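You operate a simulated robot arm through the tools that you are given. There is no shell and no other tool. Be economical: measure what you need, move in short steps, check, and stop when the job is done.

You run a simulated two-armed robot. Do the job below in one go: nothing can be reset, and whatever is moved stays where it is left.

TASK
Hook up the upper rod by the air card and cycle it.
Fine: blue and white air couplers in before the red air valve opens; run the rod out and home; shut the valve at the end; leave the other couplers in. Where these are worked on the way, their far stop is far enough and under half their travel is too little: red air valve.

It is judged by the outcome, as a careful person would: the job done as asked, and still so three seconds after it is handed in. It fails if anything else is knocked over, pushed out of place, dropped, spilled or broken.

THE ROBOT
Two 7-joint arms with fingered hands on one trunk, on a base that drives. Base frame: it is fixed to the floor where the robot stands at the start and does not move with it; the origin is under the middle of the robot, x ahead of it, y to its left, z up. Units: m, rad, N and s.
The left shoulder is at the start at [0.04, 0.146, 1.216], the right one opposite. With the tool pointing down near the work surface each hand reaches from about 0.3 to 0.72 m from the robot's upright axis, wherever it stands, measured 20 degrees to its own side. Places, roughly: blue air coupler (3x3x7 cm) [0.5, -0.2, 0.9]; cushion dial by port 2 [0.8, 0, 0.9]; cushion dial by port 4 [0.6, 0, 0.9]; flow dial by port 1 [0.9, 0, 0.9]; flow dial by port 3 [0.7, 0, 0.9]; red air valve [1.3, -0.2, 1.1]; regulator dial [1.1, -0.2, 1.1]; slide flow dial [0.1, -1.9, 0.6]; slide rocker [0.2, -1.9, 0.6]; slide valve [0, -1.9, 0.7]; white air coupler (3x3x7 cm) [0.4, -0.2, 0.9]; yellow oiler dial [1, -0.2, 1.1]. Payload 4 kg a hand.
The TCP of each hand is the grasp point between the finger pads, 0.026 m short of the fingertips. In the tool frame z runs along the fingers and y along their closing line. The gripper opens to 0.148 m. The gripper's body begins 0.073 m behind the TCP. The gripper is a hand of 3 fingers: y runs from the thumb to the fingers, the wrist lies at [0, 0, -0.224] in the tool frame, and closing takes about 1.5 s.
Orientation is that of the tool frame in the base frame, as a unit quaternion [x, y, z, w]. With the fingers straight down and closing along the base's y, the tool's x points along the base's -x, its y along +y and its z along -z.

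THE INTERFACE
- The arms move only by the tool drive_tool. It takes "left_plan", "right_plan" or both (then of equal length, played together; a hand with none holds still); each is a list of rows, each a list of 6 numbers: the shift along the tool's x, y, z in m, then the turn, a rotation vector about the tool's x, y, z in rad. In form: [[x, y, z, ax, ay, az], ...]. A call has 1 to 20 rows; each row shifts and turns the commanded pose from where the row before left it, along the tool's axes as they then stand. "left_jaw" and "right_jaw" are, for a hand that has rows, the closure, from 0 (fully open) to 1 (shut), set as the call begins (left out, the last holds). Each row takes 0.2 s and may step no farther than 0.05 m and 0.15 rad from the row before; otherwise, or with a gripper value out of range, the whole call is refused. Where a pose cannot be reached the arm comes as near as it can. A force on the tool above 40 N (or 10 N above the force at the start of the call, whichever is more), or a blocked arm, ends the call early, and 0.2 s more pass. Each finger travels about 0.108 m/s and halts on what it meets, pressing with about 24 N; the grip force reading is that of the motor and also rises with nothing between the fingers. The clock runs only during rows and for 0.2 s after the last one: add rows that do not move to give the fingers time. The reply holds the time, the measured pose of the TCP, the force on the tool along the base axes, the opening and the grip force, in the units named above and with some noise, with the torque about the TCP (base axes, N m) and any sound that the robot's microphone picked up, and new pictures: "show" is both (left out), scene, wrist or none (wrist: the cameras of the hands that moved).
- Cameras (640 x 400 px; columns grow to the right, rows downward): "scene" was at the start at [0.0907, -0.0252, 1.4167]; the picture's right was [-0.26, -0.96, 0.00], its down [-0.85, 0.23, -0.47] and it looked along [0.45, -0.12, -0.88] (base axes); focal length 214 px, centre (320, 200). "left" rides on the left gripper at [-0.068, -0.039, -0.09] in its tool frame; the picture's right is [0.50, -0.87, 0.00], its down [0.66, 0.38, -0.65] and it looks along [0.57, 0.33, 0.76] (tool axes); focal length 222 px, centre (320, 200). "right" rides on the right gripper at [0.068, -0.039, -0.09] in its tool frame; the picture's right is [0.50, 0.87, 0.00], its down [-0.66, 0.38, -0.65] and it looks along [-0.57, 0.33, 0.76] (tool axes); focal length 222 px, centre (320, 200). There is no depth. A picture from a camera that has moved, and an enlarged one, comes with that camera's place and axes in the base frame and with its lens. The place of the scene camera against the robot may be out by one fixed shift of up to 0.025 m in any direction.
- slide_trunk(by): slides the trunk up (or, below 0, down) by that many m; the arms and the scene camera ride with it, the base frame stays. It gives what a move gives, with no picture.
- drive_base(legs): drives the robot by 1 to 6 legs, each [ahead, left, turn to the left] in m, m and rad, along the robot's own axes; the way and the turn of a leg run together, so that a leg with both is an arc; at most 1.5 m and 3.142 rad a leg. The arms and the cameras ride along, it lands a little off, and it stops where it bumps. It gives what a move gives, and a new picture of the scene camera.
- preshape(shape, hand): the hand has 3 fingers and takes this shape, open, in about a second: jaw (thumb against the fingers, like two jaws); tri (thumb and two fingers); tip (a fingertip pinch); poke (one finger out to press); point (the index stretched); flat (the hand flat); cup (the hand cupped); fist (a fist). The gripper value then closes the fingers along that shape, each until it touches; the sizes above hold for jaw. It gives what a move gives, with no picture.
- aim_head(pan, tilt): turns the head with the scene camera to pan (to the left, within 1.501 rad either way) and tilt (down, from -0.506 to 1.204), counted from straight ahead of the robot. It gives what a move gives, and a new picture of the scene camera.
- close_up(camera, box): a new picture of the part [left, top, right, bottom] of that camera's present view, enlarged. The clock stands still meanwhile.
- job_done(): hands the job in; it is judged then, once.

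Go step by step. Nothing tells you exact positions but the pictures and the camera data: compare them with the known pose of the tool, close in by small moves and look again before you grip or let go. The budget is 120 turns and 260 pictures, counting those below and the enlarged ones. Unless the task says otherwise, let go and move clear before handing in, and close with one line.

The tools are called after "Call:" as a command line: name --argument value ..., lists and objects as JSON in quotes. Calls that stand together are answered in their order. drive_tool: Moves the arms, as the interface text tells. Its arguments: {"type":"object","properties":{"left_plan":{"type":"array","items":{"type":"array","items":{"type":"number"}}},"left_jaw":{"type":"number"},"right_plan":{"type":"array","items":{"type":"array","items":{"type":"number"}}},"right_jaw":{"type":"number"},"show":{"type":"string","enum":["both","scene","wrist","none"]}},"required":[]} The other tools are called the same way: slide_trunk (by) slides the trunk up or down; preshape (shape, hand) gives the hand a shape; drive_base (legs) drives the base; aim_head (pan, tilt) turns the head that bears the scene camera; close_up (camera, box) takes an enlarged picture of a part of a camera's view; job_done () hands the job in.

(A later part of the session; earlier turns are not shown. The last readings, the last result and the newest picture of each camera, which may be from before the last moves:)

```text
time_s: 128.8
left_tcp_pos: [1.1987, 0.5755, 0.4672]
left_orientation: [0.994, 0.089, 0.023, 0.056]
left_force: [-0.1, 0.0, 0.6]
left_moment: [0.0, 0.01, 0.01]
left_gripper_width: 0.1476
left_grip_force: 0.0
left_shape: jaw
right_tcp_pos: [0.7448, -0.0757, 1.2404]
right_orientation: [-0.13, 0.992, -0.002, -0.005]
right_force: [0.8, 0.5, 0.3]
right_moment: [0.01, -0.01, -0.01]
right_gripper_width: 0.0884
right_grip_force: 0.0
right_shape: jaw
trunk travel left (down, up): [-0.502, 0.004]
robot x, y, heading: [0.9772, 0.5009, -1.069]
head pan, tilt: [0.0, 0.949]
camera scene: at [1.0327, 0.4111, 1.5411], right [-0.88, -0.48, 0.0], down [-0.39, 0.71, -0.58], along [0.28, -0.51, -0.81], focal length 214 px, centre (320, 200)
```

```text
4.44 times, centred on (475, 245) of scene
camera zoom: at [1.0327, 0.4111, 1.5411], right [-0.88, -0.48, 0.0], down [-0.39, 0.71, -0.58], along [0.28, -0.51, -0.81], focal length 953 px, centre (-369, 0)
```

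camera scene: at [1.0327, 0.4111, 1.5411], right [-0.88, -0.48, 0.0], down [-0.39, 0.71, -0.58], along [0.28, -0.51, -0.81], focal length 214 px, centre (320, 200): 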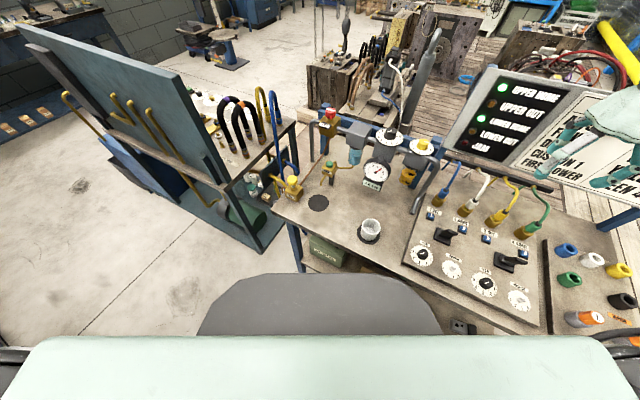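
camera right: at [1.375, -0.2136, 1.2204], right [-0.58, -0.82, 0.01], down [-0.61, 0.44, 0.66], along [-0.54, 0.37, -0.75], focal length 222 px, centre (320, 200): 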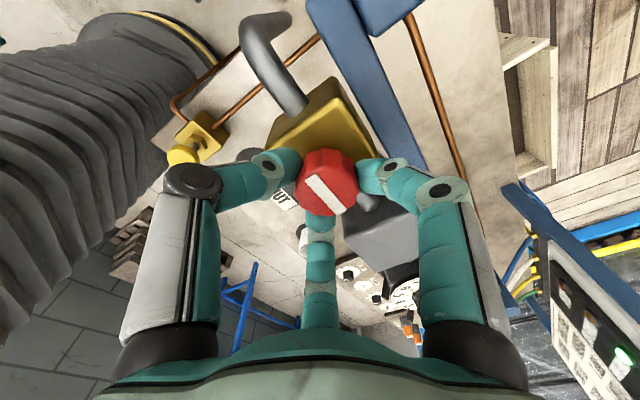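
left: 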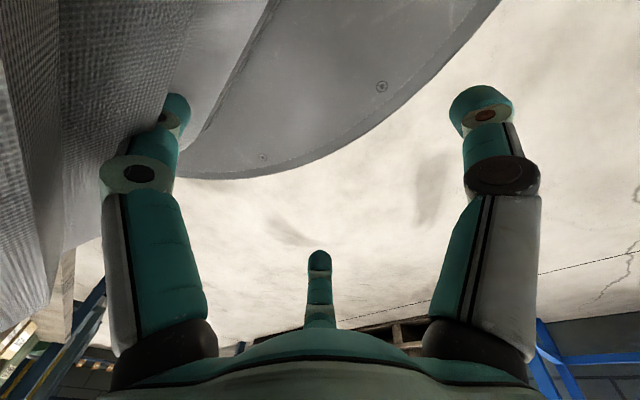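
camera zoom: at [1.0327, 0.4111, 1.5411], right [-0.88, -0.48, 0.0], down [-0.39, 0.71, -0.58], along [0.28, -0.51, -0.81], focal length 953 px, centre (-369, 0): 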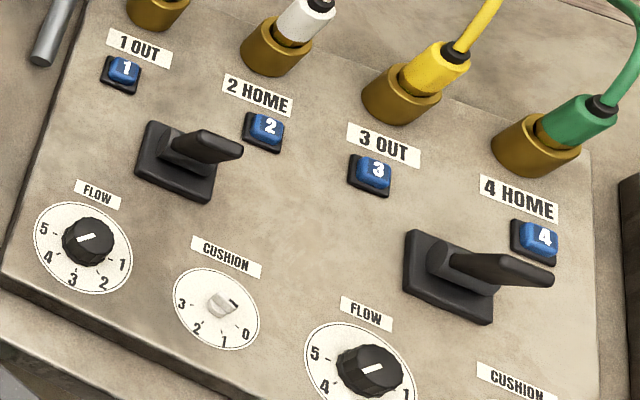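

The levers pivot fore/aft (about x) and lean toward me (home). I'll put closed fingertips on my side of the upper lever at (0.82,-0.047) and push it away.

Call:
slide_trunk --by -0.08

Call:
drive_tool --right_plan '[[-0.0333, 0.0277, 0, 0, 0, 0], [-0.0333, 0.0277, 0, 0, 0, 0], [-0.0333, 0.0277, 0, 0, 0, 0], [0, 0, 0.03, 0, 0, 0], [0, 0, 0.03, 0, 0, 0], [0, 0, 0, 0, 0, 0]]' --right_jaw 1 --show "wrist"

Call:
close_up --camera "scene" --box '[400, 150, 560, 270]'

```text
time_s: 130.0
left_tcp_pos: [1.2, 0.5759, 0.3868]
left_orientation: [0.994, 0.09, 0.023, 0.056]
left_force: [0.2, -0.5, 0.7]
left_moment: [0.01, 0.02, 0.02]
left_gripper_width: 0.148
left_grip_force: 0.1
left_shape: jaw
right_tcp_pos: [0.7448, -0.0754, 1.16]
right_orientation: [-0.129, 0.992, -0.002, -0.004]
right_force: [-0.6, -0.2, 0.4]
right_moment: [0.01, 0.02, -0.02]
right_gripper_width: 0.0883
right_grip_force: 0.0
right_shape: jaw
trunk travel left (down, up): [-0.422, 0.084]
robot x, y, heading: [0.9787, 0.497, -1.066]
head pan, tilt: [0.0, 0.949]
```

```text
time_s: 131.4
left_tcp_pos: [1.2006, 0.5759, 0.3865]
left_orientation: [0.994, 0.089, 0.022, 0.056]
left_force: [0.3, 0.1, -0.4]
left_moment: [0.01, 0.02, 0.02]
left_gripper_width: 0.148
left_grip_force: 0.1
left_shape: jaw
right_tcp_pos: [0.818, 0.0297, 1.0984]
right_orientation: [-0.129, 0.992, -0.002, -0.004]
right_force: [0.0, 0.4, -0.6]
right_moment: [-0.01, 0.01, -0.01]
right_gripper_width: 0.0
right_grip_force: 24.3
right_shape: jaw
trunk travel left (down, up): [-0.422, 0.084]
robot x, y, heading: [0.9795, 0.501, -1.067]
head pan, tilt: [0.0, 0.949]
camera right: at [0.7646, -0.0244, 1.1895], right [-0.7, 0.71, 0.0], down [0.54, 0.54, 0.65], along [0.46, 0.46, -0.76], focal length 222 px, centre (320, 200)
```

right: 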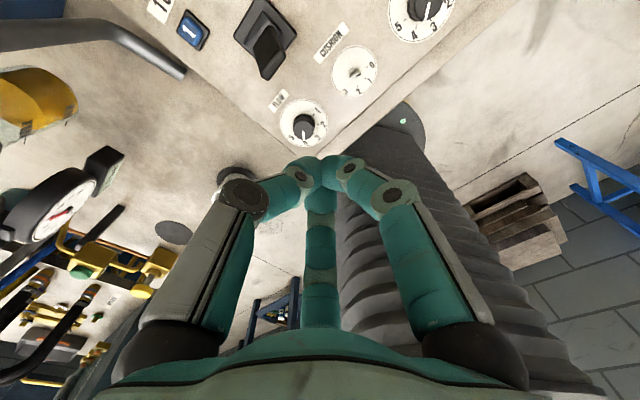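

```text
3.33 times, centred on (480, 210) of scene
camera zoom: at [1.0326, 0.4124, 1.4616], right [-0.88, -0.48, 0.0], down [-0.39, 0.71, -0.58], along [0.28, -0.51, -0.81], focal length 715 px, centre (-213, 167)
```

zoom: 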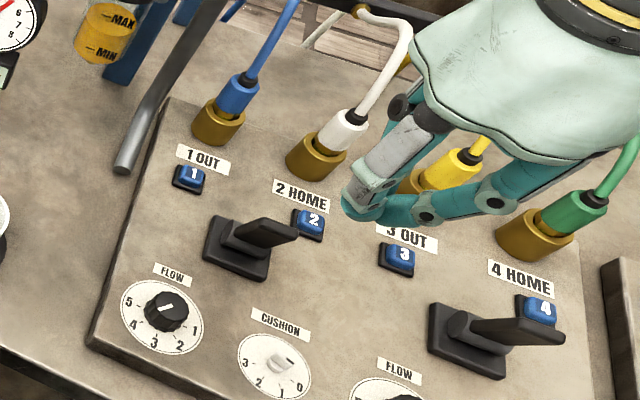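

Finger line is fine; shift +1 cm x, +1 cm y for clearance, then descend beside the lever.

Call:
drive_tool --right_plan '[[-0.0128, 0.009, 0, 0, 0, 0], [0, 0, 0.03, 0, 0, 0], [0, 0, 0.03, 0, 0, 0], [0, 0, 0.03, 0, 0, 0], [0, 0, 0.02, 0, 0, 0], [0, 0, 0, 0, 0, 0]]' --show "wrist"

Call:
close_up --camera "scene" --box '[420, 160, 540, 260]'

```text
time_s: 132.8
left_tcp_pos: [1.1998, 0.577, 0.3871]
left_orientation: [0.994, 0.09, 0.023, 0.054]
left_force: [-0.4, 0.2, 0.0]
left_moment: [0.03, -0.03, 0.01]
left_gripper_width: 0.1477
left_grip_force: 0.0
left_shape: jaw
right_tcp_pos: [0.826, 0.0409, 0.9885]
right_orientation: [-0.128, 0.992, -0.002, -0.005]
right_force: [-0.7, 0.1, 0.7]
right_moment: [-0.03, 0.04, -0.02]
right_gripper_width: 0.0002
right_grip_force: 24.3
right_shape: jaw
trunk travel left (down, up): [-0.422, 0.084]
robot x, y, heading: [0.9811, 0.5006, -1.065]
head pan, tilt: [0.0, 0.949]
camera right: at [0.7726, -0.0138, 1.0803], right [-0.7, 0.71, 0.0], down [0.54, 0.54, 0.65], along [0.46, 0.46, -0.76], focal length 222 px, centre (320, 200)
```

right: 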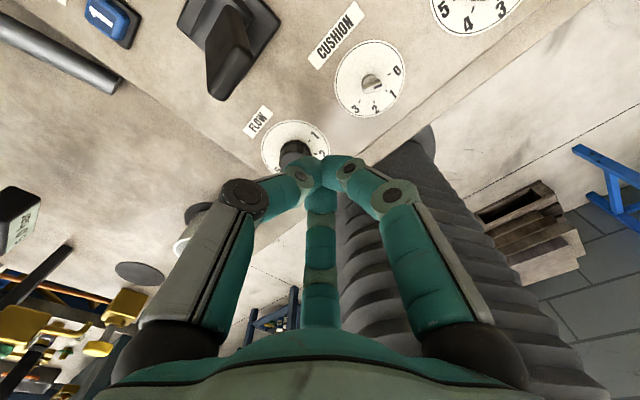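

```text
4.00 times, centred on (480, 210) of scene
camera zoom: at [1.0325, 0.4116, 1.4616], right [-0.88, -0.48, 0.0], down [-0.39, 0.71, -0.58], along [0.28, -0.51, -0.81], focal length 858 px, centre (-320, 160)
```

zoom: 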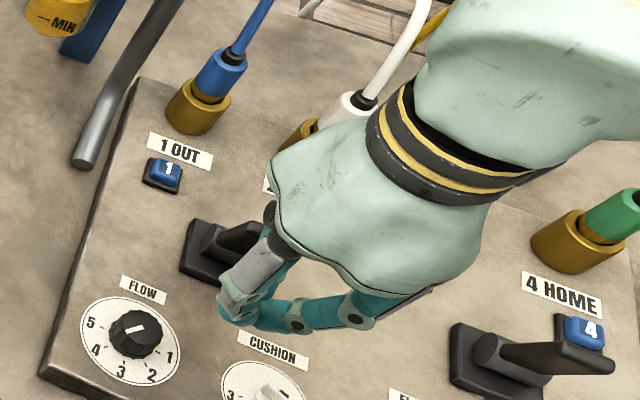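

Now push away (-y) in 2 cm steps.

Call:
drive_tool --right_plan '[[0.0039, -0.0145, 0, 0, 0, 0], [0.0039, -0.0145, 0, 0, 0, 0], [0.0039, -0.0145, 0, 0, 0, 0], [0.0039, -0.0145, 0, 0, 0, 0], [0.0039, -0.0145, 0, 0, 0, 0], [0, 0, 0, 0, 0, 0]]' --show "scene"

Call:
close_up --camera "scene" --box '[420, 60, 580, 260]'

```text
time_s: 134.2
left_tcp_pos: [1.1996, 0.5766, 0.3872]
left_orientation: [0.994, 0.088, 0.023, 0.057]
left_force: [0.1, 0.6, -0.3]
left_moment: [0.01, 0.03, 0.03]
left_gripper_width: 0.1478
left_grip_force: 0.0
left_shape: jaw
right_tcp_pos: [0.8296, -0.0301, 0.9924]
right_orientation: [-0.129, 0.992, -0.003, -0.005]
right_force: [-5.2, 7.9, 23.1]
right_moment: [0.17, 0.27, -0.06]
right_gripper_width: 0.0001
right_grip_force: 24.0
right_shape: jaw
trunk travel left (down, up): [-0.422, 0.084]
robot x, y, heading: [0.9746, 0.5011, -1.066]
head pan, tilt: [0.0, 0.949]
camera scene: at [1.032, 0.4157, 1.462], right [-0.88, -0.48, 0.0], down [-0.39, 0.71, -0.58], along [0.28, -0.51, -0.81], focal length 214 px, centre (320, 200)
```

scene: 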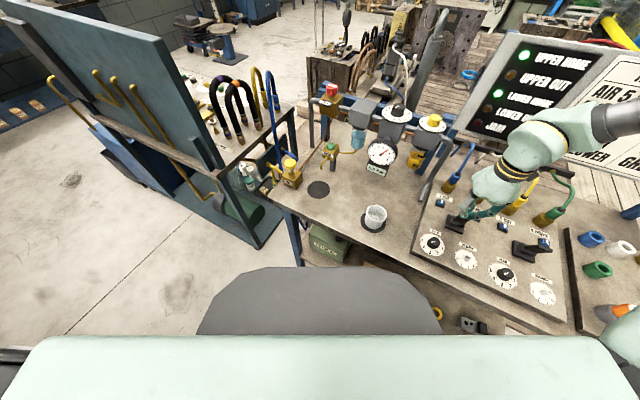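

```text
2.00 times, centred on (500, 160) of scene
camera zoom: at [1.032, 0.4157, 1.462], right [-0.88, -0.48, 0.0], down [-0.39, 0.71, -0.58], along [0.28, -0.51, -0.81], focal length 429 px, centre (-40, 280)
```

zoom: 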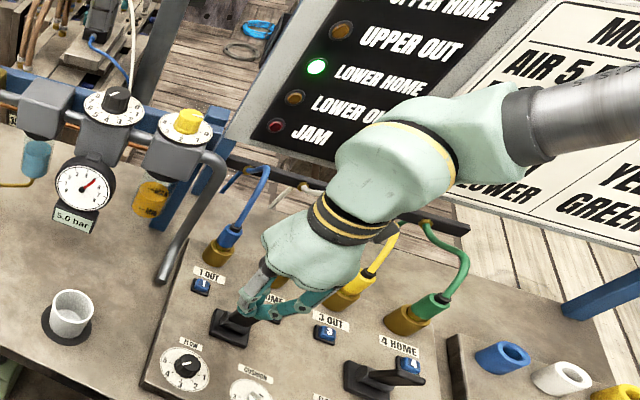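

Zoom to see the contact.

Call:
close_up --camera "scene" --box '[430, 185, 510, 245]'

Call:
close_up --camera "right" --box '[180, 20, 460, 220]'

```text
6.67 times, centred on (470, 215) of scene
camera zoom: at [1.032, 0.4157, 1.462], right [-0.88, -0.48, 0.0], down [-0.39, 0.71, -0.58], along [0.28, -0.51, -0.81], focal length 1430 px, centre (-680, 100)
```

zoom: 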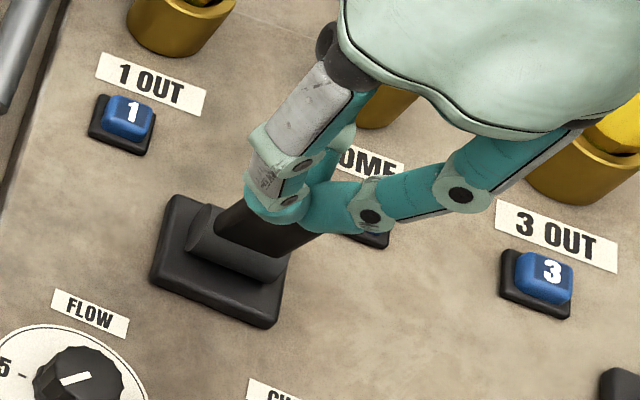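

```text
2.00 times, centred on (320, 120) of right
camera zoom: at [0.7737, -0.0853, 1.0837], right [-0.7, 0.71, 0.0], down [0.54, 0.54, 0.64], along [0.46, 0.45, -0.76], focal length 444 px, centre (320, 360)
```

zoom: 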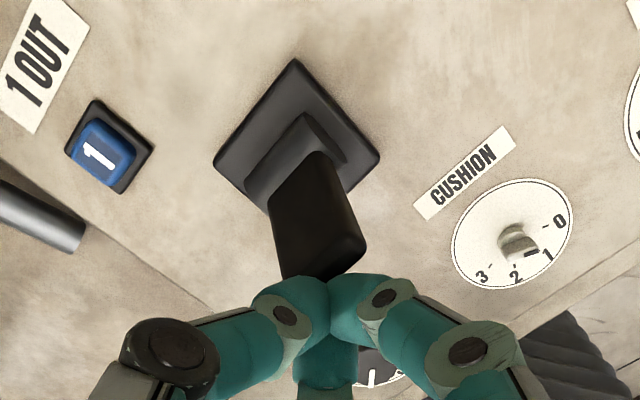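

The fingertips rode up on the handle's end. I'll lift off and look where the lever rests, with fingers opened to straddle it.

Call:
drive_tool --right_plan '[[0, 0, -0.03, 0, 0, 0], [0, 0, -0.03, 0, 0, 0], [0, 0, 0, 0, 0, 0], [0, 0, 0, 0, 0, 0]]' --right_jaw 0.5 --show "none"

Call:
close_up --camera "right" --box '[220, 20, 420, 180]'

Call:
close_up --camera "scene" --box '[420, 170, 560, 270]'

```text
time_s: 135.2
left_tcp_pos: [1.2003, 0.5771, 0.3858]
left_orientation: [0.994, 0.09, 0.023, 0.055]
left_force: [-0.1, -0.1, 1.1]
left_moment: [0.02, 0.02, 0.01]
left_gripper_width: 0.1478
left_grip_force: 0.0
left_shape: jaw
right_tcp_pos: [0.8301, -0.0335, 1.0483]
right_orientation: [-0.129, 0.992, -0.002, -0.005]
right_force: [0.6, -1.2, -0.3]
right_moment: [-0.01, 0.02, 0.0]
right_gripper_width: 0.0736
right_grip_force: 0.0
right_shape: jaw
trunk travel left (down, up): [-0.422, 0.084]
robot x, y, heading: [0.9772, 0.5037, -1.068]
head pan, tilt: [0.0, 0.949]
```

```text
2.50 times, centred on (320, 100) of right
camera zoom: at [0.7756, -0.0877, 1.1409], right [-0.7, 0.71, 0.0], down [0.54, 0.54, 0.65], along [0.46, 0.46, -0.76], focal length 555 px, centre (320, 450)
```

zoom: 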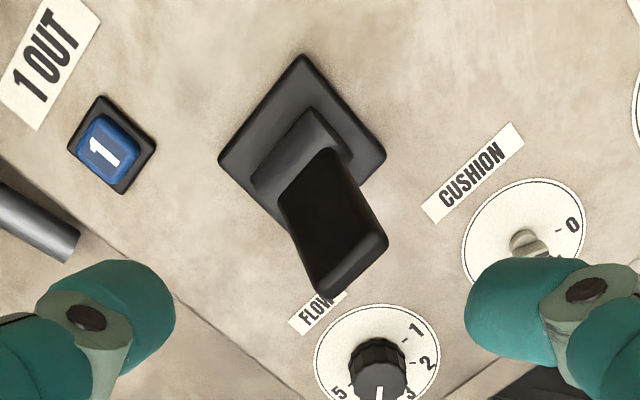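

```text
4.00 times, centred on (490, 220) of scene
camera zoom: at [1.0323, 0.411, 1.4615], right [-0.88, -0.48, 0.0], down [-0.39, 0.71, -0.58], along [0.28, -0.51, -0.81], focal length 858 px, centre (-360, 120)
```

zoom: 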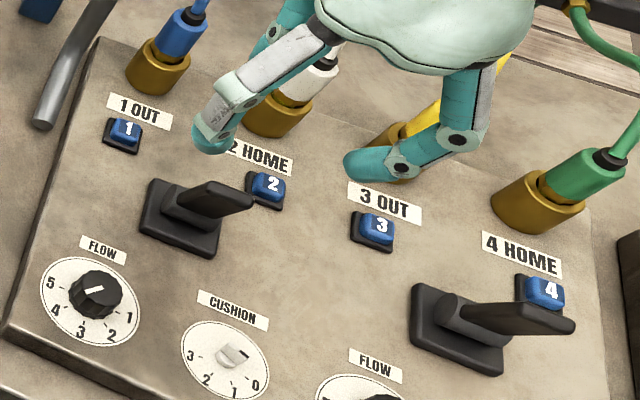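

The lever is unmoved, leaning ~40° toward me with its tip at z≈0.96. I'll start lower and closer, clear of the flow knob, and push again.

Call:
drive_tool --right_plan '[[-0.0005, 0.032, 0, 0, 0, 0], [-0.0005, 0.031, 0, 0, 0, 0], [0, 0, 0, 0, 0, 0], [0, 0, 0.03, 0, 0, 0], [0, 0, 0.03, 0, 0, 0], [0, 0, 0.02, 0, 0, 0], [0, 0, 0, 0, 0, 0]]' --right_jaw 1 --show "none"

Call:
close_up --camera "right" --box '[220, 40, 420, 200]'

Call:
close_up --camera "scene" --box '[420, 170, 560, 270]'

```text
time_s: 136.8
left_tcp_pos: [1.199, 0.5746, 0.3878]
left_orientation: [0.994, 0.089, 0.023, 0.056]
left_force: [0.0, 0.1, 0.0]
left_moment: [-0.02, -0.02, -0.03]
left_gripper_width: 0.1479
left_grip_force: 0.2
left_shape: jaw
right_tcp_pos: [0.8127, 0.0285, 0.97]
right_orientation: [-0.128, 0.992, -0.003, -0.005]
right_force: [0.9, -0.1, 0.7]
right_moment: [0.02, 0.02, 0.02]
right_gripper_width: 0.0
right_grip_force: 23.8
right_shape: jaw
trunk travel left (down, up): [-0.422, 0.084]
robot x, y, heading: [0.9801, 0.5033, -1.071]
head pan, tilt: [0.0, 0.949]
```

```text
2.50 times, centred on (320, 120) of right
camera zoom: at [0.7584, -0.0268, 1.0618], right [-0.7, 0.71, 0.0], down [0.54, 0.54, 0.65], along [0.46, 0.46, -0.76], focal length 555 px, centre (320, 400)
```

zoom: 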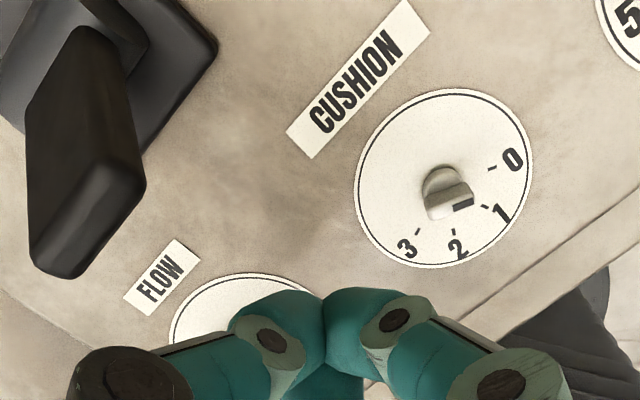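

```text
4.00 times, centred on (490, 220) of scene
camera zoom: at [1.0325, 0.4115, 1.4616], right [-0.88, -0.48, 0.0], down [-0.39, 0.71, -0.58], along [0.28, -0.51, -0.81], focal length 858 px, centre (-360, 120)
```

zoom: 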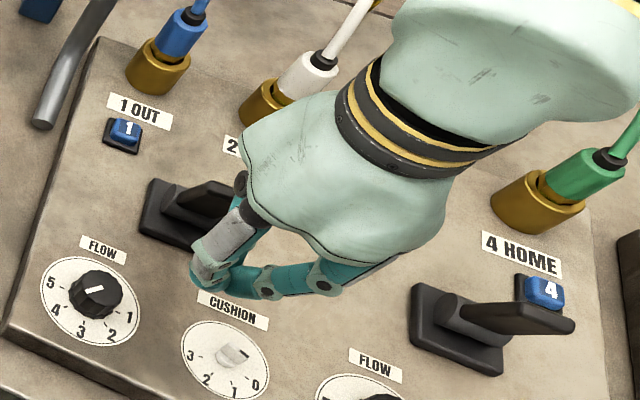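

Aligned. Push away 9 cm in 1.5 cm steps.

Call:
drive_tool --right_plan '[[0.002, -0.015, 0, 0, 0, 0], [0.002, -0.015, 0, 0, 0, 0], [0.002, -0.015, 0, 0, 0, 0], [0.002, -0.015, 0, 0, 0, 0], [0.003, -0.015, 0, 0, 0, 0], [0, 0, 0, 0, 0, 0]]' --show "scene"

Call:
close_up --camera "scene" --box '[430, 40, 590, 260]'

Call:
close_up --camera "right" --box '[220, 40, 420, 200]'

```text
time_s: 138.2
left_tcp_pos: [1.2006, 0.5779, 0.3867]
left_orientation: [0.994, 0.089, 0.022, 0.055]
left_force: [-0.7, 0.6, -0.1]
left_moment: [0.02, 0.0, -0.02]
left_gripper_width: 0.1479
left_grip_force: 0.1
left_shape: jaw
right_tcp_pos: [0.8212, -0.0475, 0.9695]
right_orientation: [-0.129, 0.992, -0.003, -0.006]
right_force: [-0.2, 0.6, 0.2]
right_moment: [-0.02, 0.03, -0.01]
right_gripper_width: 0.0002
right_grip_force: 23.6
right_shape: jaw
trunk travel left (down, up): [-0.422, 0.084]
robot x, y, heading: [0.9758, 0.5008, -1.067]
head pan, tilt: [0.0, 0.949]
camera scene: at [1.0323, 0.4117, 1.4616], right [-0.88, -0.48, 0.0], down [-0.39, 0.71, -0.58], along [0.28, -0.51, -0.81], focal length 214 px, centre (320, 200)
```

scene: 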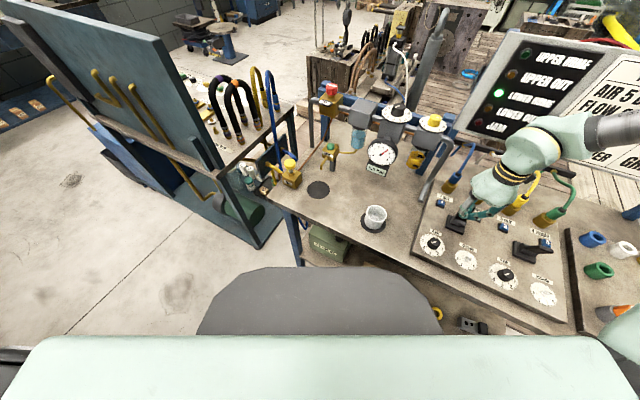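

```text
1.82 times, centred on (510, 150) of scene
camera zoom: at [1.0323, 0.4117, 1.4616], right [-0.88, -0.48, 0.0], down [-0.39, 0.71, -0.58], along [0.28, -0.51, -0.81], focal length 390 px, centre (-26, 291)
```

zoom: 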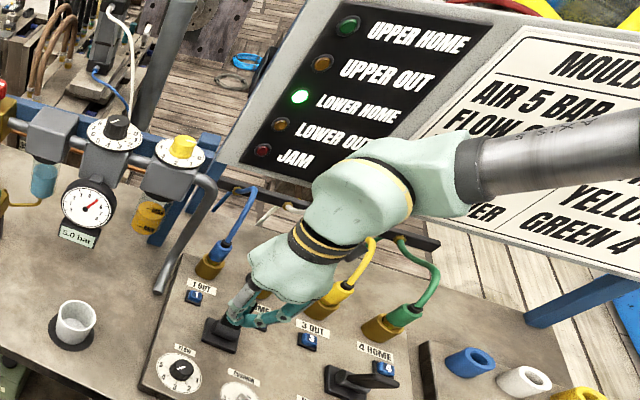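

```text
2.50 times, centred on (320, 120) of right
camera zoom: at [0.7662, -0.1037, 1.062], right [-0.7, 0.71, 0.0], down [0.54, 0.54, 0.65], along [0.46, 0.46, -0.76], focal length 555 px, centre (320, 400)
```

zoom: 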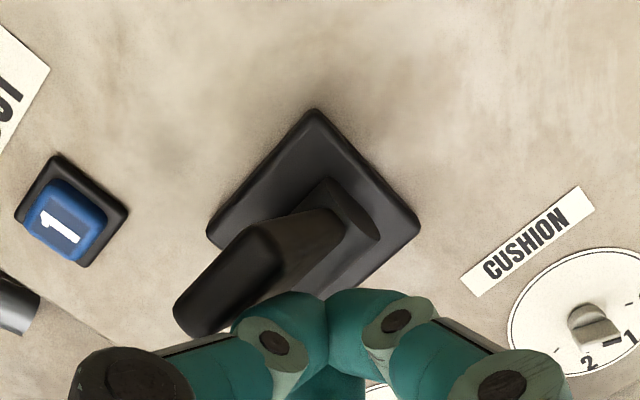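

The lever flipped and UPPER HOME went out, so the rod is moving. Wait for UPPER OUT.

Call:
drive_tool --right_plan '[[0, 0, 0, 0, 0, 0], [0, 0, 0, 0, 0, 0], [0, 0, 0, 0, 0, 0], [0, 0, 0, 0, 0, 0], [0, 0, 0, 0, 0, 0], [0, 0, 0, 0, 0, 0], [0, 0, 0, 0, 0, 0], [0, 0, 0, 0, 0, 0], [0, 0, 0, 0, 0, 0], [0, 0, 0, 0, 0, 0]]' --show "none"

Call:
close_up --camera "scene" --box '[430, 40, 590, 260]'

```text
time_s: 140.4
left_tcp_pos: [1.1989, 0.5754, 0.3863]
left_orientation: [0.994, 0.09, 0.022, 0.055]
left_force: [-0.4, 0.7, -0.1]
left_moment: [0.0, 0.03, -0.01]
left_gripper_width: 0.1478
left_grip_force: 0.1
left_shape: jaw
right_tcp_pos: [0.8206, -0.0486, 0.9702]
right_orientation: [-0.129, 0.992, -0.001, -0.005]
right_force: [-0.6, 0.2, -1.0]
right_moment: [0.01, -0.02, 0.03]
right_gripper_width: 0.0
right_grip_force: 23.4
right_shape: jaw
trunk travel left (down, up): [-0.422, 0.084]
robot x, y, heading: [0.9798, 0.4971, -1.065]
head pan, tilt: [0.0, 0.949]
```

```text
1.82 times, centred on (510, 150) of scene
camera zoom: at [1.0324, 0.4112, 1.4616], right [-0.88, -0.48, 0.0], down [-0.39, 0.71, -0.58], along [0.28, -0.51, -0.81], focal length 390 px, centre (-26, 291)
```

zoom: 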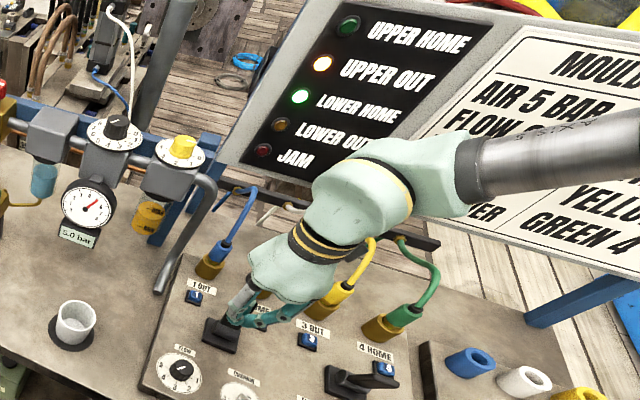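

UPPER OUT is lit. Now go over the lever to the far side and pull it back home.

Call:
drive_tool --right_plan '[[0, 0.005, -0.03, 0, 0, 0], [0, 0, -0.04, 0, 0, 0], [0.0095, -0.0362, 0, 0, 0, 0], [0.0095, -0.0362, 0, 0, 0, 0], [0, 0, 0, 0, 0, 0]]' --show "none"

Call:
close_up --camera "right" --box '[180, 20, 460, 220]'

Call:
close_up --camera "scene" --box '[420, 150, 560, 250]'

```text
time_s: 141.6
left_tcp_pos: [1.1997, 0.576, 0.3863]
left_orientation: [0.994, 0.089, 0.022, 0.055]
left_force: [-0.6, 0.5, -0.9]
left_moment: [-0.03, -0.01, 0.0]
left_gripper_width: 0.1479
left_grip_force: 0.0
left_shape: jaw
right_tcp_pos: [0.819, -0.1191, 1.04]
right_orientation: [-0.129, 0.992, -0.003, -0.005]
right_force: [0.3, -0.5, -0.5]
right_moment: [-0.04, 0.0, 0.03]
right_gripper_width: 0.0001
right_grip_force: 24.1
right_shape: jaw
trunk travel left (down, up): [-0.422, 0.084]
robot x, y, heading: [0.978, 0.4985, -1.07]
head pan, tilt: [0.0, 0.949]
```

```text
2.00 times, centred on (320, 120) of right
camera zoom: at [0.7648, -0.1735, 1.1322], right [-0.7, 0.71, 0.0], down [0.54, 0.54, 0.65], along [0.46, 0.46, -0.76], focal length 444 px, centre (320, 360)
```

zoom: 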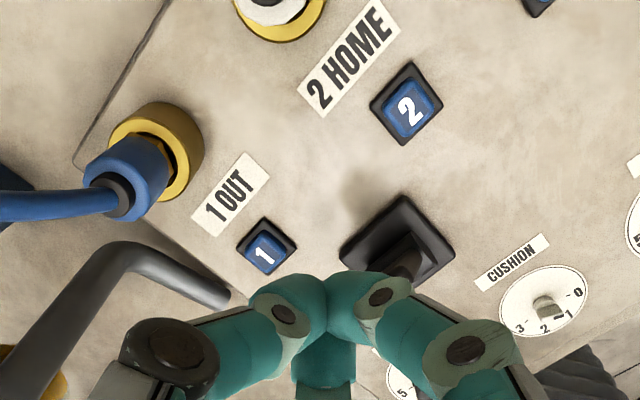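

```text
4.00 times, centred on (490, 200) of scene
camera zoom: at [1.0321, 0.4125, 1.4617], right [-0.88, -0.48, 0.0], down [-0.39, 0.71, -0.58], along [0.28, -0.51, -0.81], focal length 858 px, centre (-360, 200)
```

zoom: 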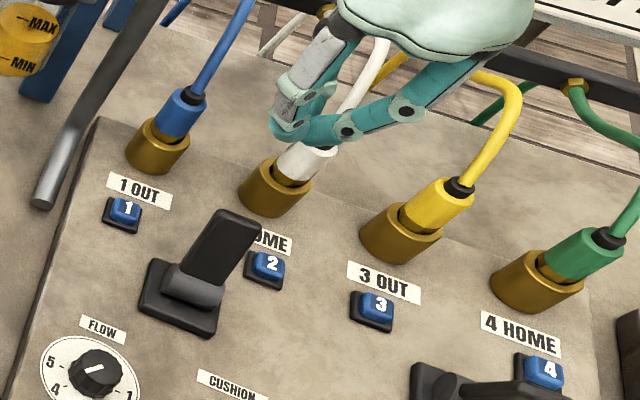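

The lever now leans away. Shift another 1.2 cm back for clearance, descend, then pull toward me.

Call:
drive_tool --right_plan '[[0.003, -0.0116, 0, 0, 0, 0], [0, 0, 0.025, 0, 0, 0], [0, 0, 0.025, 0, 0, 0], [0, 0, 0.02, 0, 0, 0], [0, 0, 0, 0, 0, 0]]' --show "none"

Call:
close_up --camera "scene" --box '[420, 150, 560, 250]'

Call:
close_up --camera "right" --box '[180, 20, 460, 220]'

```text
time_s: 142.8
left_tcp_pos: [1.1993, 0.5765, 0.3873]
left_orientation: [0.994, 0.09, 0.023, 0.054]
left_force: [-0.2, -0.2, 0.5]
left_moment: [-0.01, -0.01, 0.03]
left_gripper_width: 0.1479
left_grip_force: 0.1
left_shape: jaw
right_tcp_pos: [0.8177, -0.1299, 0.9707]
right_orientation: [-0.128, 0.992, -0.002, -0.005]
right_force: [0.7, 0.1, 0.1]
right_moment: [0.02, 0.04, -0.01]
right_gripper_width: 0.0
right_grip_force: 23.8
right_shape: jaw
trunk travel left (down, up): [-0.422, 0.084]
robot x, y, heading: [0.9796, 0.5025, -1.067]
head pan, tilt: [0.0, 0.949]
```

```text
4.00 times, centred on (490, 200) of scene
camera zoom: at [1.0323, 0.4116, 1.4616], right [-0.88, -0.48, 0.0], down [-0.39, 0.71, -0.58], along [0.28, -0.51, -0.81], focal length 858 px, centre (-360, 200)
```

zoom: 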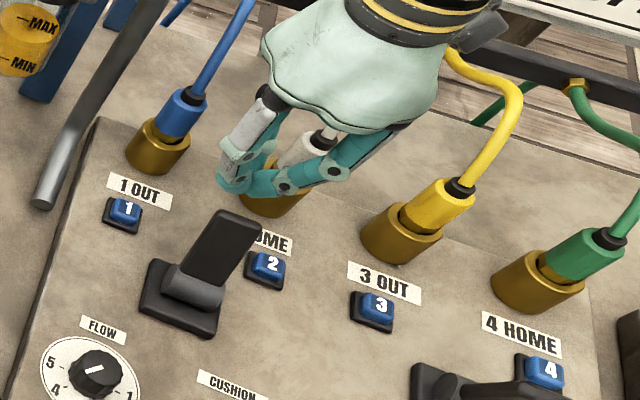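

```text
2.00 times, centred on (320, 120) of right
camera zoom: at [0.7634, -0.1843, 1.0624], right [-0.7, 0.71, 0.0], down [0.54, 0.54, 0.65], along [0.46, 0.46, -0.76], focal length 444 px, centre (320, 360)
```

zoom: 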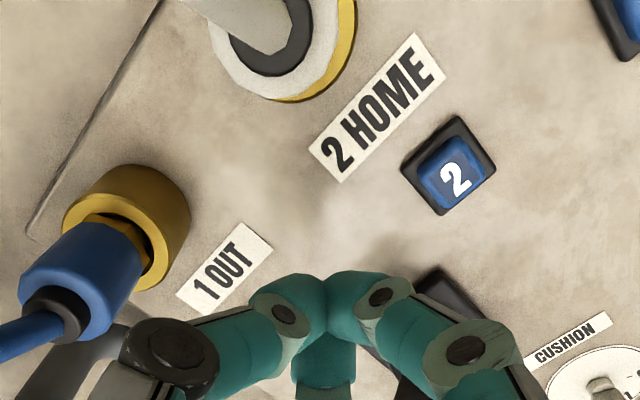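

Positioned behind the lever. Pull toward me (+y) ~8 cm.

Call:
drive_tool --right_plan '[[-0.0044, 0.0143, 0, 0, 0, 0], [-0.0044, 0.0143, 0, 0, 0, 0], [-0.0044, 0.0143, 0, 0, 0, 0], [-0.0044, 0.0143, 0, 0, 0, 0], [-0.0044, 0.0143, 0, 0, 0, 0], [0, 0, 0, 0, 0, 0]]' --show "none"

Call:
close_up --camera "scene" --box '[430, 40, 590, 260]'

```text
time_s: 144.2
left_tcp_pos: [1.1987, 0.576, 0.3868]
left_orientation: [0.994, 0.09, 0.022, 0.054]
left_force: [-0.5, -0.4, -0.2]
left_moment: [-0.03, 0.04, -0.01]
left_gripper_width: 0.148
left_grip_force: 0.0
left_shape: jaw
right_tcp_pos: [0.8219, -0.0567, 0.9687]
right_orientation: [-0.128, 0.992, -0.002, -0.006]
right_force: [-0.2, 0.3, -0.1]
right_moment: [0.01, 0.0, 0.0]
right_gripper_width: 0.0
right_grip_force: 23.7
right_shape: jaw
trunk travel left (down, up): [-0.422, 0.084]
robot x, y, heading: [0.9805, 0.4976, -1.069]
head pan, tilt: [0.0, 0.949]
```

```text
1.82 times, centred on (510, 150) of scene
camera zoom: at [1.0323, 0.4111, 1.4615], right [-0.88, -0.48, 0.0], down [-0.39, 0.71, -0.58], along [0.28, -0.51, -0.81], focal length 390 px, centre (-26, 291)
```

zoom: 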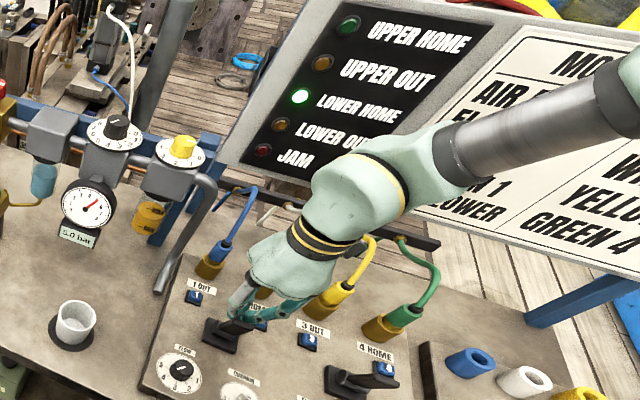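

Both upper lamps are off, so the rod is travelling home. Lift off and wait.

Call:
drive_tool --right_plan '[[0, -0.004, -0.02, 0, 0, 0], [0, 0, -0.045, 0, 0, 0], [0, 0, -0.045, 0, 0, 0], [0, 0, -0.045, 0, 0, 0], [0, 0, -0.045, 0, 0, 0], [0, 0, 0, 0, 0, 0], [0, 0, 0, 0, 0, 0], [0, 0, 0, 0, 0, 0], [0, 0, 0, 0, 0, 0], [0, 0, 0, 0, 0, 0]]' --show "none"

Call:
close_up --camera "scene" --box '[400, 40, 590, 280]'

```text
time_s: 146.4
left_tcp_pos: [1.1998, 0.576, 0.3863]
left_orientation: [0.994, 0.09, 0.023, 0.055]
left_force: [-0.3, 0.7, 0.2]
left_moment: [-0.01, -0.02, 0.01]
left_gripper_width: 0.1481
left_grip_force: 0.1
left_shape: jaw
right_tcp_pos: [0.8291, -0.0601, 1.1672]
right_orientation: [-0.129, 0.992, -0.001, -0.005]
right_force: [0.2, 0.6, -0.2]
right_moment: [0.01, 0.01, 0.01]
right_gripper_width: 0.0001
right_grip_force: 24.0
right_shape: jaw
trunk travel left (down, up): [-0.422, 0.084]
robot x, y, heading: [0.9759, 0.4977, -1.071]
head pan, tilt: [0.0, 0.949]
```

```text
1.67 times, centred on (495, 160) of scene
camera zoom: at [1.0323, 0.4113, 1.4616], right [-0.88, -0.48, 0.0], down [-0.39, 0.71, -0.58], along [0.28, -0.51, -0.81], focal length 358 px, centre (28, 267)
```

zoom: 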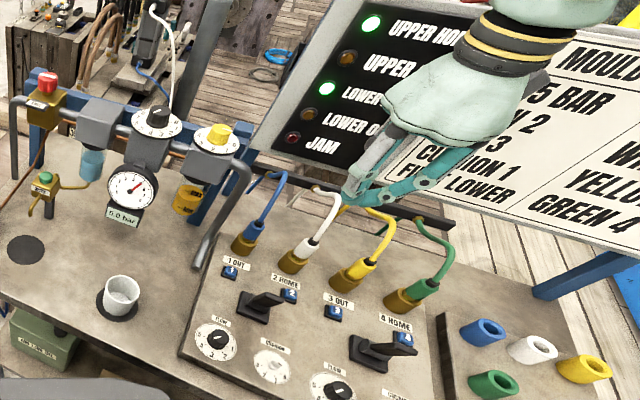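

UPPER HOME is lit again, so the cycle is complete. Now return to the valve with the wrist pre-wound for closing.

Call:
slide_trunk --by 0.08

Call:
drive_tool --right_plan '[[0.0294, -0.0267, 0, 0, 0, 0], [0.0294, -0.0267, 0, 0, 0, 0], [0.0294, -0.0267, 0, 0, 0, 0], [0, 0, 0, 0, 0, -0.145], [0, 0, 0, 0, 0, -0.145], [0, 0, 0, 0, 0, -0.145], [0, 0, 0, 0, 0, -0.145], [0, 0, 0, 0, 0, -0.145], [0, 0, 0, 0, 0, -0.145], [0, 0, 0, 0, 0, -0.145], [0, 0, 0, 0, 0, -0.145], [0, 0, 0, 0, 0, -0.145], [0, 0, 0, 0, 0, -0.145], [0, 0, 0, 0, 0, -0.145], [0, 0, 0, 0, 0, 0]]' --right_jaw 0.4 --show "none"

Call:
drive_base --legs '[[0.262, 0.478, 0]]'

Call:
aim_head --pan -0.2 --tilt 0.9

Call:
close_up --camera "right" --box '[160, 0, 480, 240]'

```text
time_s: 147.6
left_tcp_pos: [1.199, 0.5757, 0.4659]
left_orientation: [0.994, 0.089, 0.022, 0.054]
left_force: [0.9, 0.6, 0.2]
left_moment: [0.0, 0.01, 0.0]
left_gripper_width: 0.148
left_grip_force: 0.0
left_shape: jaw
right_tcp_pos: [0.8286, -0.0598, 1.2474]
right_orientation: [-0.129, 0.992, -0.001, -0.005]
right_force: [0.3, 0.7, 0.7]
right_moment: [0.01, -0.03, -0.01]
right_gripper_width: 0.0002
right_grip_force: 23.9
right_shape: jaw
trunk travel left (down, up): [-0.502, 0.004]
robot x, y, heading: [0.9773, 0.5017, -1.068]
head pan, tilt: [0.0, 0.949]
```

```text
time_s: 150.8
left_tcp_pos: [1.1999, 0.576, 0.466]
left_orientation: [0.994, 0.089, 0.023, 0.056]
left_force: [-0.1, 0.4, 0.7]
left_moment: [0.01, 0.02, 0.01]
left_gripper_width: 0.1478
left_grip_force: 0.1
left_shape: jaw
right_tcp_pos: [0.7625, -0.1595, 1.2493]
right_orientation: [0.8, -0.6, -0.003, 0.005]
right_force: [-1.1, -0.2, 0.1]
right_moment: [0.01, -0.02, 0.03]
right_gripper_width: 0.0886
right_grip_force: 0.1
right_shape: jaw
trunk travel left (down, up): [-0.502, 0.004]
robot x, y, heading: [0.973, 0.4996, -1.062]
head pan, tilt: [0.0, 0.949]
```

```text
time_s: 153.9
left_tcp_pos: [1.7472, 0.5758, 0.4655]
left_orientation: [0.994, 0.087, 0.023, 0.055]
left_force: [0.4, -0.8, 1.0]
left_moment: [0.01, 0.03, 0.01]
left_gripper_width: 0.1478
left_grip_force: 0.1
left_shape: jaw
right_tcp_pos: [1.3059, -0.1598, 1.2481]
right_orientation: [0.798, -0.602, -0.003, 0.004]
right_force: [-0.3, -0.5, -0.1]
right_moment: [0.0, 0.0, 0.01]
right_gripper_width: 0.0888
right_grip_force: 0.1
right_shape: jaw
trunk travel left (down, up): [-0.502, 0.004]
robot x, y, heading: [1.5256, 0.5032, -1.069]
head pan, tilt: [0.0, 0.949]
camera scene: at [1.5779, 0.4108, 1.5411], right [-0.88, -0.48, 0.0], down [-0.39, 0.71, -0.58], along [0.28, -0.51, -0.81], focal length 214 px, centre (320, 200)
```

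scene: 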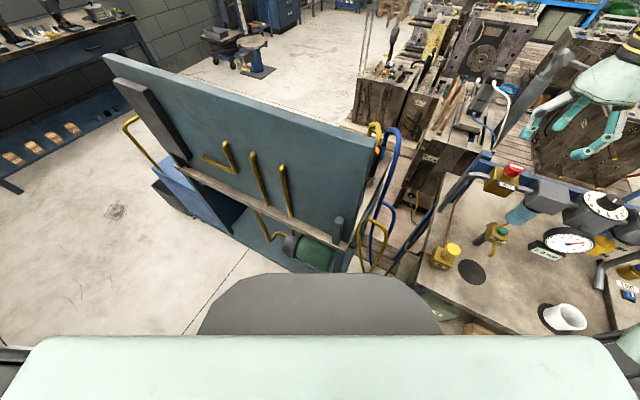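

```text
time_s: 154.7
left_tcp_pos: [1.7464, 0.5744, 0.4669]
left_orientation: [0.994, 0.087, 0.022, 0.055]
left_force: [0.5, -0.5, 0.4]
left_moment: [0.02, -0.01, -0.02]
left_gripper_width: 0.1478
left_grip_force: 0.0
left_shape: jaw
right_tcp_pos: [1.3073, -0.1593, 1.25]
right_orientation: [0.798, -0.603, -0.002, 0.005]
right_force: [-0.4, 0.1, 0.6]
right_moment: [0.0, 0.02, -0.01]
right_gripper_width: 0.0888
right_grip_force: 0.0
right_shape: jaw
trunk travel left (down, up): [-0.502, 0.004]
robot x, y, heading: [1.5261, 0.4967, -1.074]
head pan, tilt: [-0.201, 0.901]
camera scene: at [1.5673, 0.4026, 1.5447], right [-0.96, -0.29, 0.0], down [-0.23, 0.75, -0.62], along [0.18, -0.59, -0.78], focal length 214 px, centre (320, 200)
```

scene: 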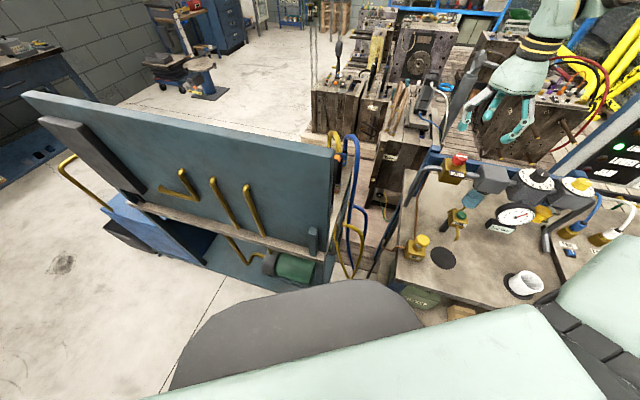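

```text
1.67 times, centred on (320, 120) of right
camera zoom: at [1.3649, -0.2133, 1.3397], right [-0.7, -0.72, 0.01], down [-0.54, 0.53, 0.66], along [-0.48, 0.45, -0.75], focal length 370 px, centre (320, 333)
```

zoom: 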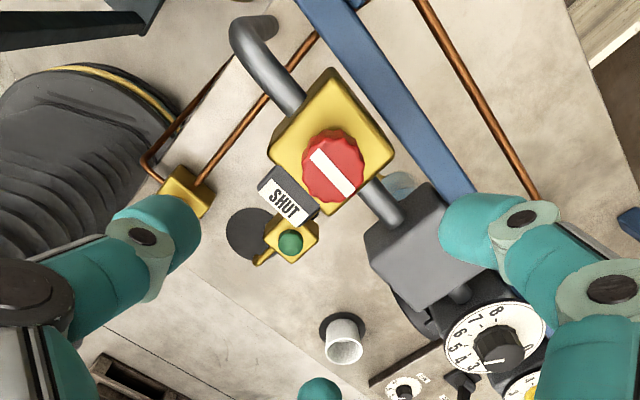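

Line up over the knob and descend to grip height.

Call:
drive_tool --right_plan '[[0.0089, 0, 0, 0, 0, 0], [0, 0, 0.03, 0, 0, 0], [0, 0, 0.03, 0, 0, 0], [0, 0, 0.02, 0, 0, 0], [0, 0, 0, 0, 0, 0]]' --show "wrist"

Call:
close_up --camera "scene" --box '[400, 100, 520, 200]'

```text
time_s: 155.9
left_tcp_pos: [1.7475, 0.5752, 0.4658]
left_orientation: [0.994, 0.087, 0.022, 0.055]
left_force: [-0.2, 0.3, 0.2]
left_moment: [-0.02, -0.01, 0.03]
left_gripper_width: 0.1479
left_grip_force: 0.1
left_shape: jaw
right_tcp_pos: [1.3086, -0.1656, 1.1686]
right_orientation: [0.798, -0.602, -0.002, 0.005]
right_force: [0.5, 0.2, -0.2]
right_moment: [0.02, 0.0, 0.03]
right_gripper_width: 0.0887
right_grip_force: 0.0
right_shape: jaw
trunk travel left (down, up): [-0.502, 0.004]
robot x, y, heading: [1.5282, 0.501, -1.071]
head pan, tilt: [-0.201, 0.901]
camera right: at [1.3653, -0.2209, 1.2596], right [-0.7, -0.72, 0.01], down [-0.54, 0.53, 0.66], along [-0.48, 0.45, -0.75], focal length 222 px, centre (320, 200)
```

right: 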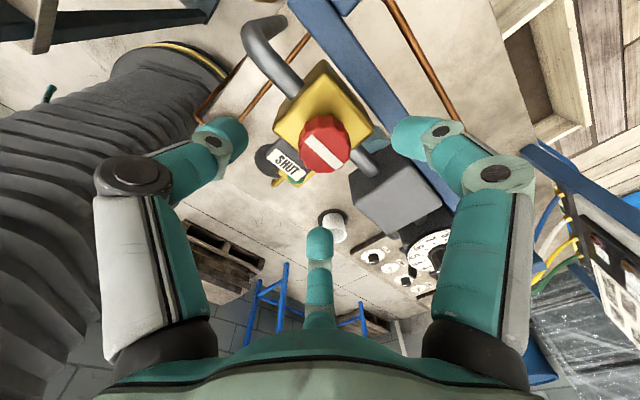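

```text
4.00 times, centred on (460, 150) of scene
camera zoom: at [1.5669, 0.4028, 1.5447], right [-0.96, -0.29, 0.0], down [-0.23, 0.75, -0.62], along [0.18, -0.59, -0.78], focal length 858 px, centre (-240, 400)
```

zoom: 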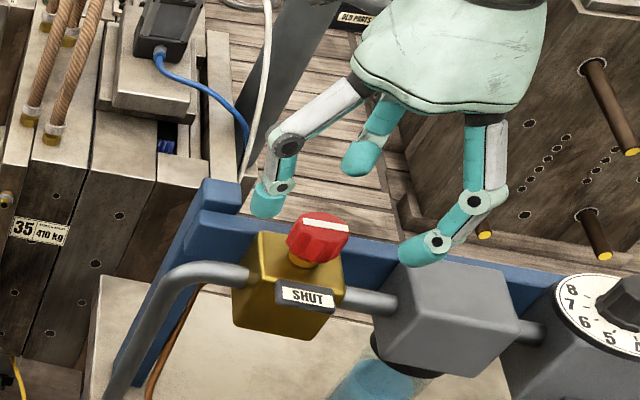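

Well aligned. Descend, grip, and turn clockwise to shut.

Call:
drive_tool --right_plan '[[0, 0, 0.019, 0, 0, 0], [0, 0, 0.019, 0, 0, 0], [0, 0, 0, 0, 0, 0]]' --show "none"

Call:
drive_tool --right_plan '[[0, 0, 0, 0, 0, 0], [0, 0, 0, 0, 0, 0], [0, 0, 0, 0, 0, 0], [0, 0, 0, 0, 0, 0], [0, 0, 0, 0, 0, 0], [0, 0, 0, 0, 0, 0.145], [0, 0, 0, 0, 0, 0.145], [0, 0, 0, 0, 0, 0.145], [0, 0, 0, 0, 0, 0.145], [0, 0, 0, 0, 0, 0.145], [0, 0, 0, 0, 0, 0.145], [0, 0, 0, 0, 0, 0.145], [0, 0, 0, 0, 0, 0.145], [0, 0, 0, 0, 0, 0.145], [0, 0, 0, 0, 0, 0.145], [0, 0, 0, 0, 0, 0.145], [0, 0, 0, 0, 0, 0]]' --right_jaw 1 --show "wrist"

Call:
close_up --camera "scene" --box '[400, 100, 560, 230]'

```text
time_s: 156.7
left_tcp_pos: [1.7472, 0.5745, 0.4675]
left_orientation: [0.994, 0.087, 0.022, 0.055]
left_force: [-0.5, 1.0, 0.4]
left_moment: [0.03, -0.02, 0.02]
left_gripper_width: 0.1479
left_grip_force: 0.1
left_shape: jaw
right_tcp_pos: [1.3066, -0.1682, 1.1317]
right_orientation: [0.798, -0.602, -0.002, 0.006]
right_force: [0.0, -0.2, 0.6]
right_moment: [-0.01, 0.01, -0.02]
right_gripper_width: 0.0886
right_grip_force: 0.1
right_shape: jaw
trunk travel left (down, up): [-0.502, 0.004]
robot x, y, heading: [1.5309, 0.5002, -1.07]
head pan, tilt: [-0.201, 0.901]
```

```text
time_s: 160.3
left_tcp_pos: [1.7477, 0.5746, 0.4657]
left_orientation: [0.995, 0.087, 0.021, 0.055]
left_force: [-0.2, -0.6, 0.9]
left_moment: [-0.02, -0.03, 0.03]
left_gripper_width: 0.1479
left_grip_force: 0.0
left_shape: jaw
right_tcp_pos: [1.3131, -0.1694, 1.1319]
right_orientation: [-0.126, 0.992, -0.003, -0.006]
right_force: [17.4, 0.0, -6.3]
right_moment: [-0.01, -0.41, 0.42]
right_gripper_width: 0.0277
right_grip_force: 23.8
right_shape: jaw
trunk travel left (down, up): [-0.502, 0.004]
robot x, y, heading: [1.526, 0.5005, -1.071]
head pan, tilt: [-0.201, 0.901]
camera right: at [1.2587, -0.2244, 1.2235], right [-0.7, 0.71, 0.0], down [0.55, 0.53, 0.65], along [0.46, 0.45, -0.76], focal length 222 px, centre (320, 200)
```

right: 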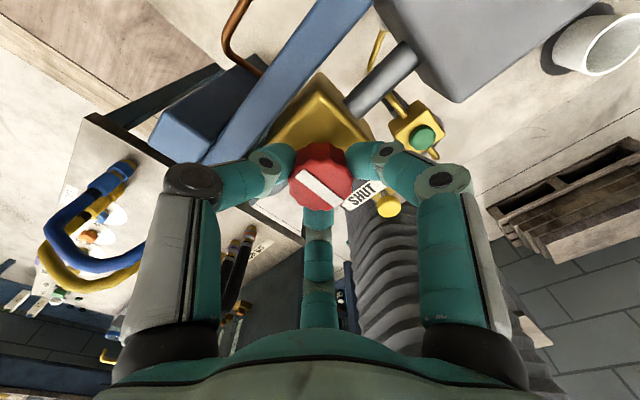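

```text
3.08 times, centred on (480, 165) of scene
camera zoom: at [1.5708, 0.4015, 1.5446], right [-0.96, -0.29, 0.0], down [-0.23, 0.75, -0.62], along [0.18, -0.59, -0.78], focal length 660 px, centre (-172, 308)
```

zoom: 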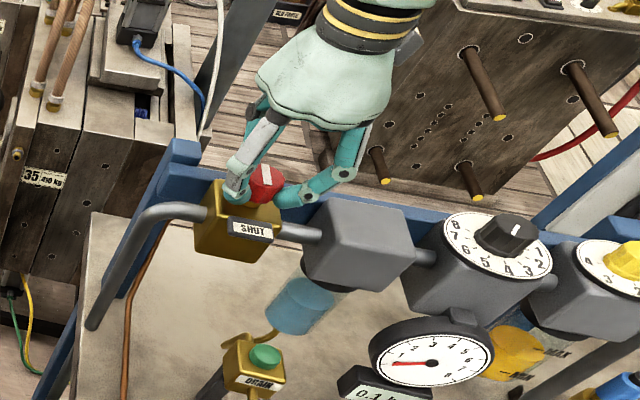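

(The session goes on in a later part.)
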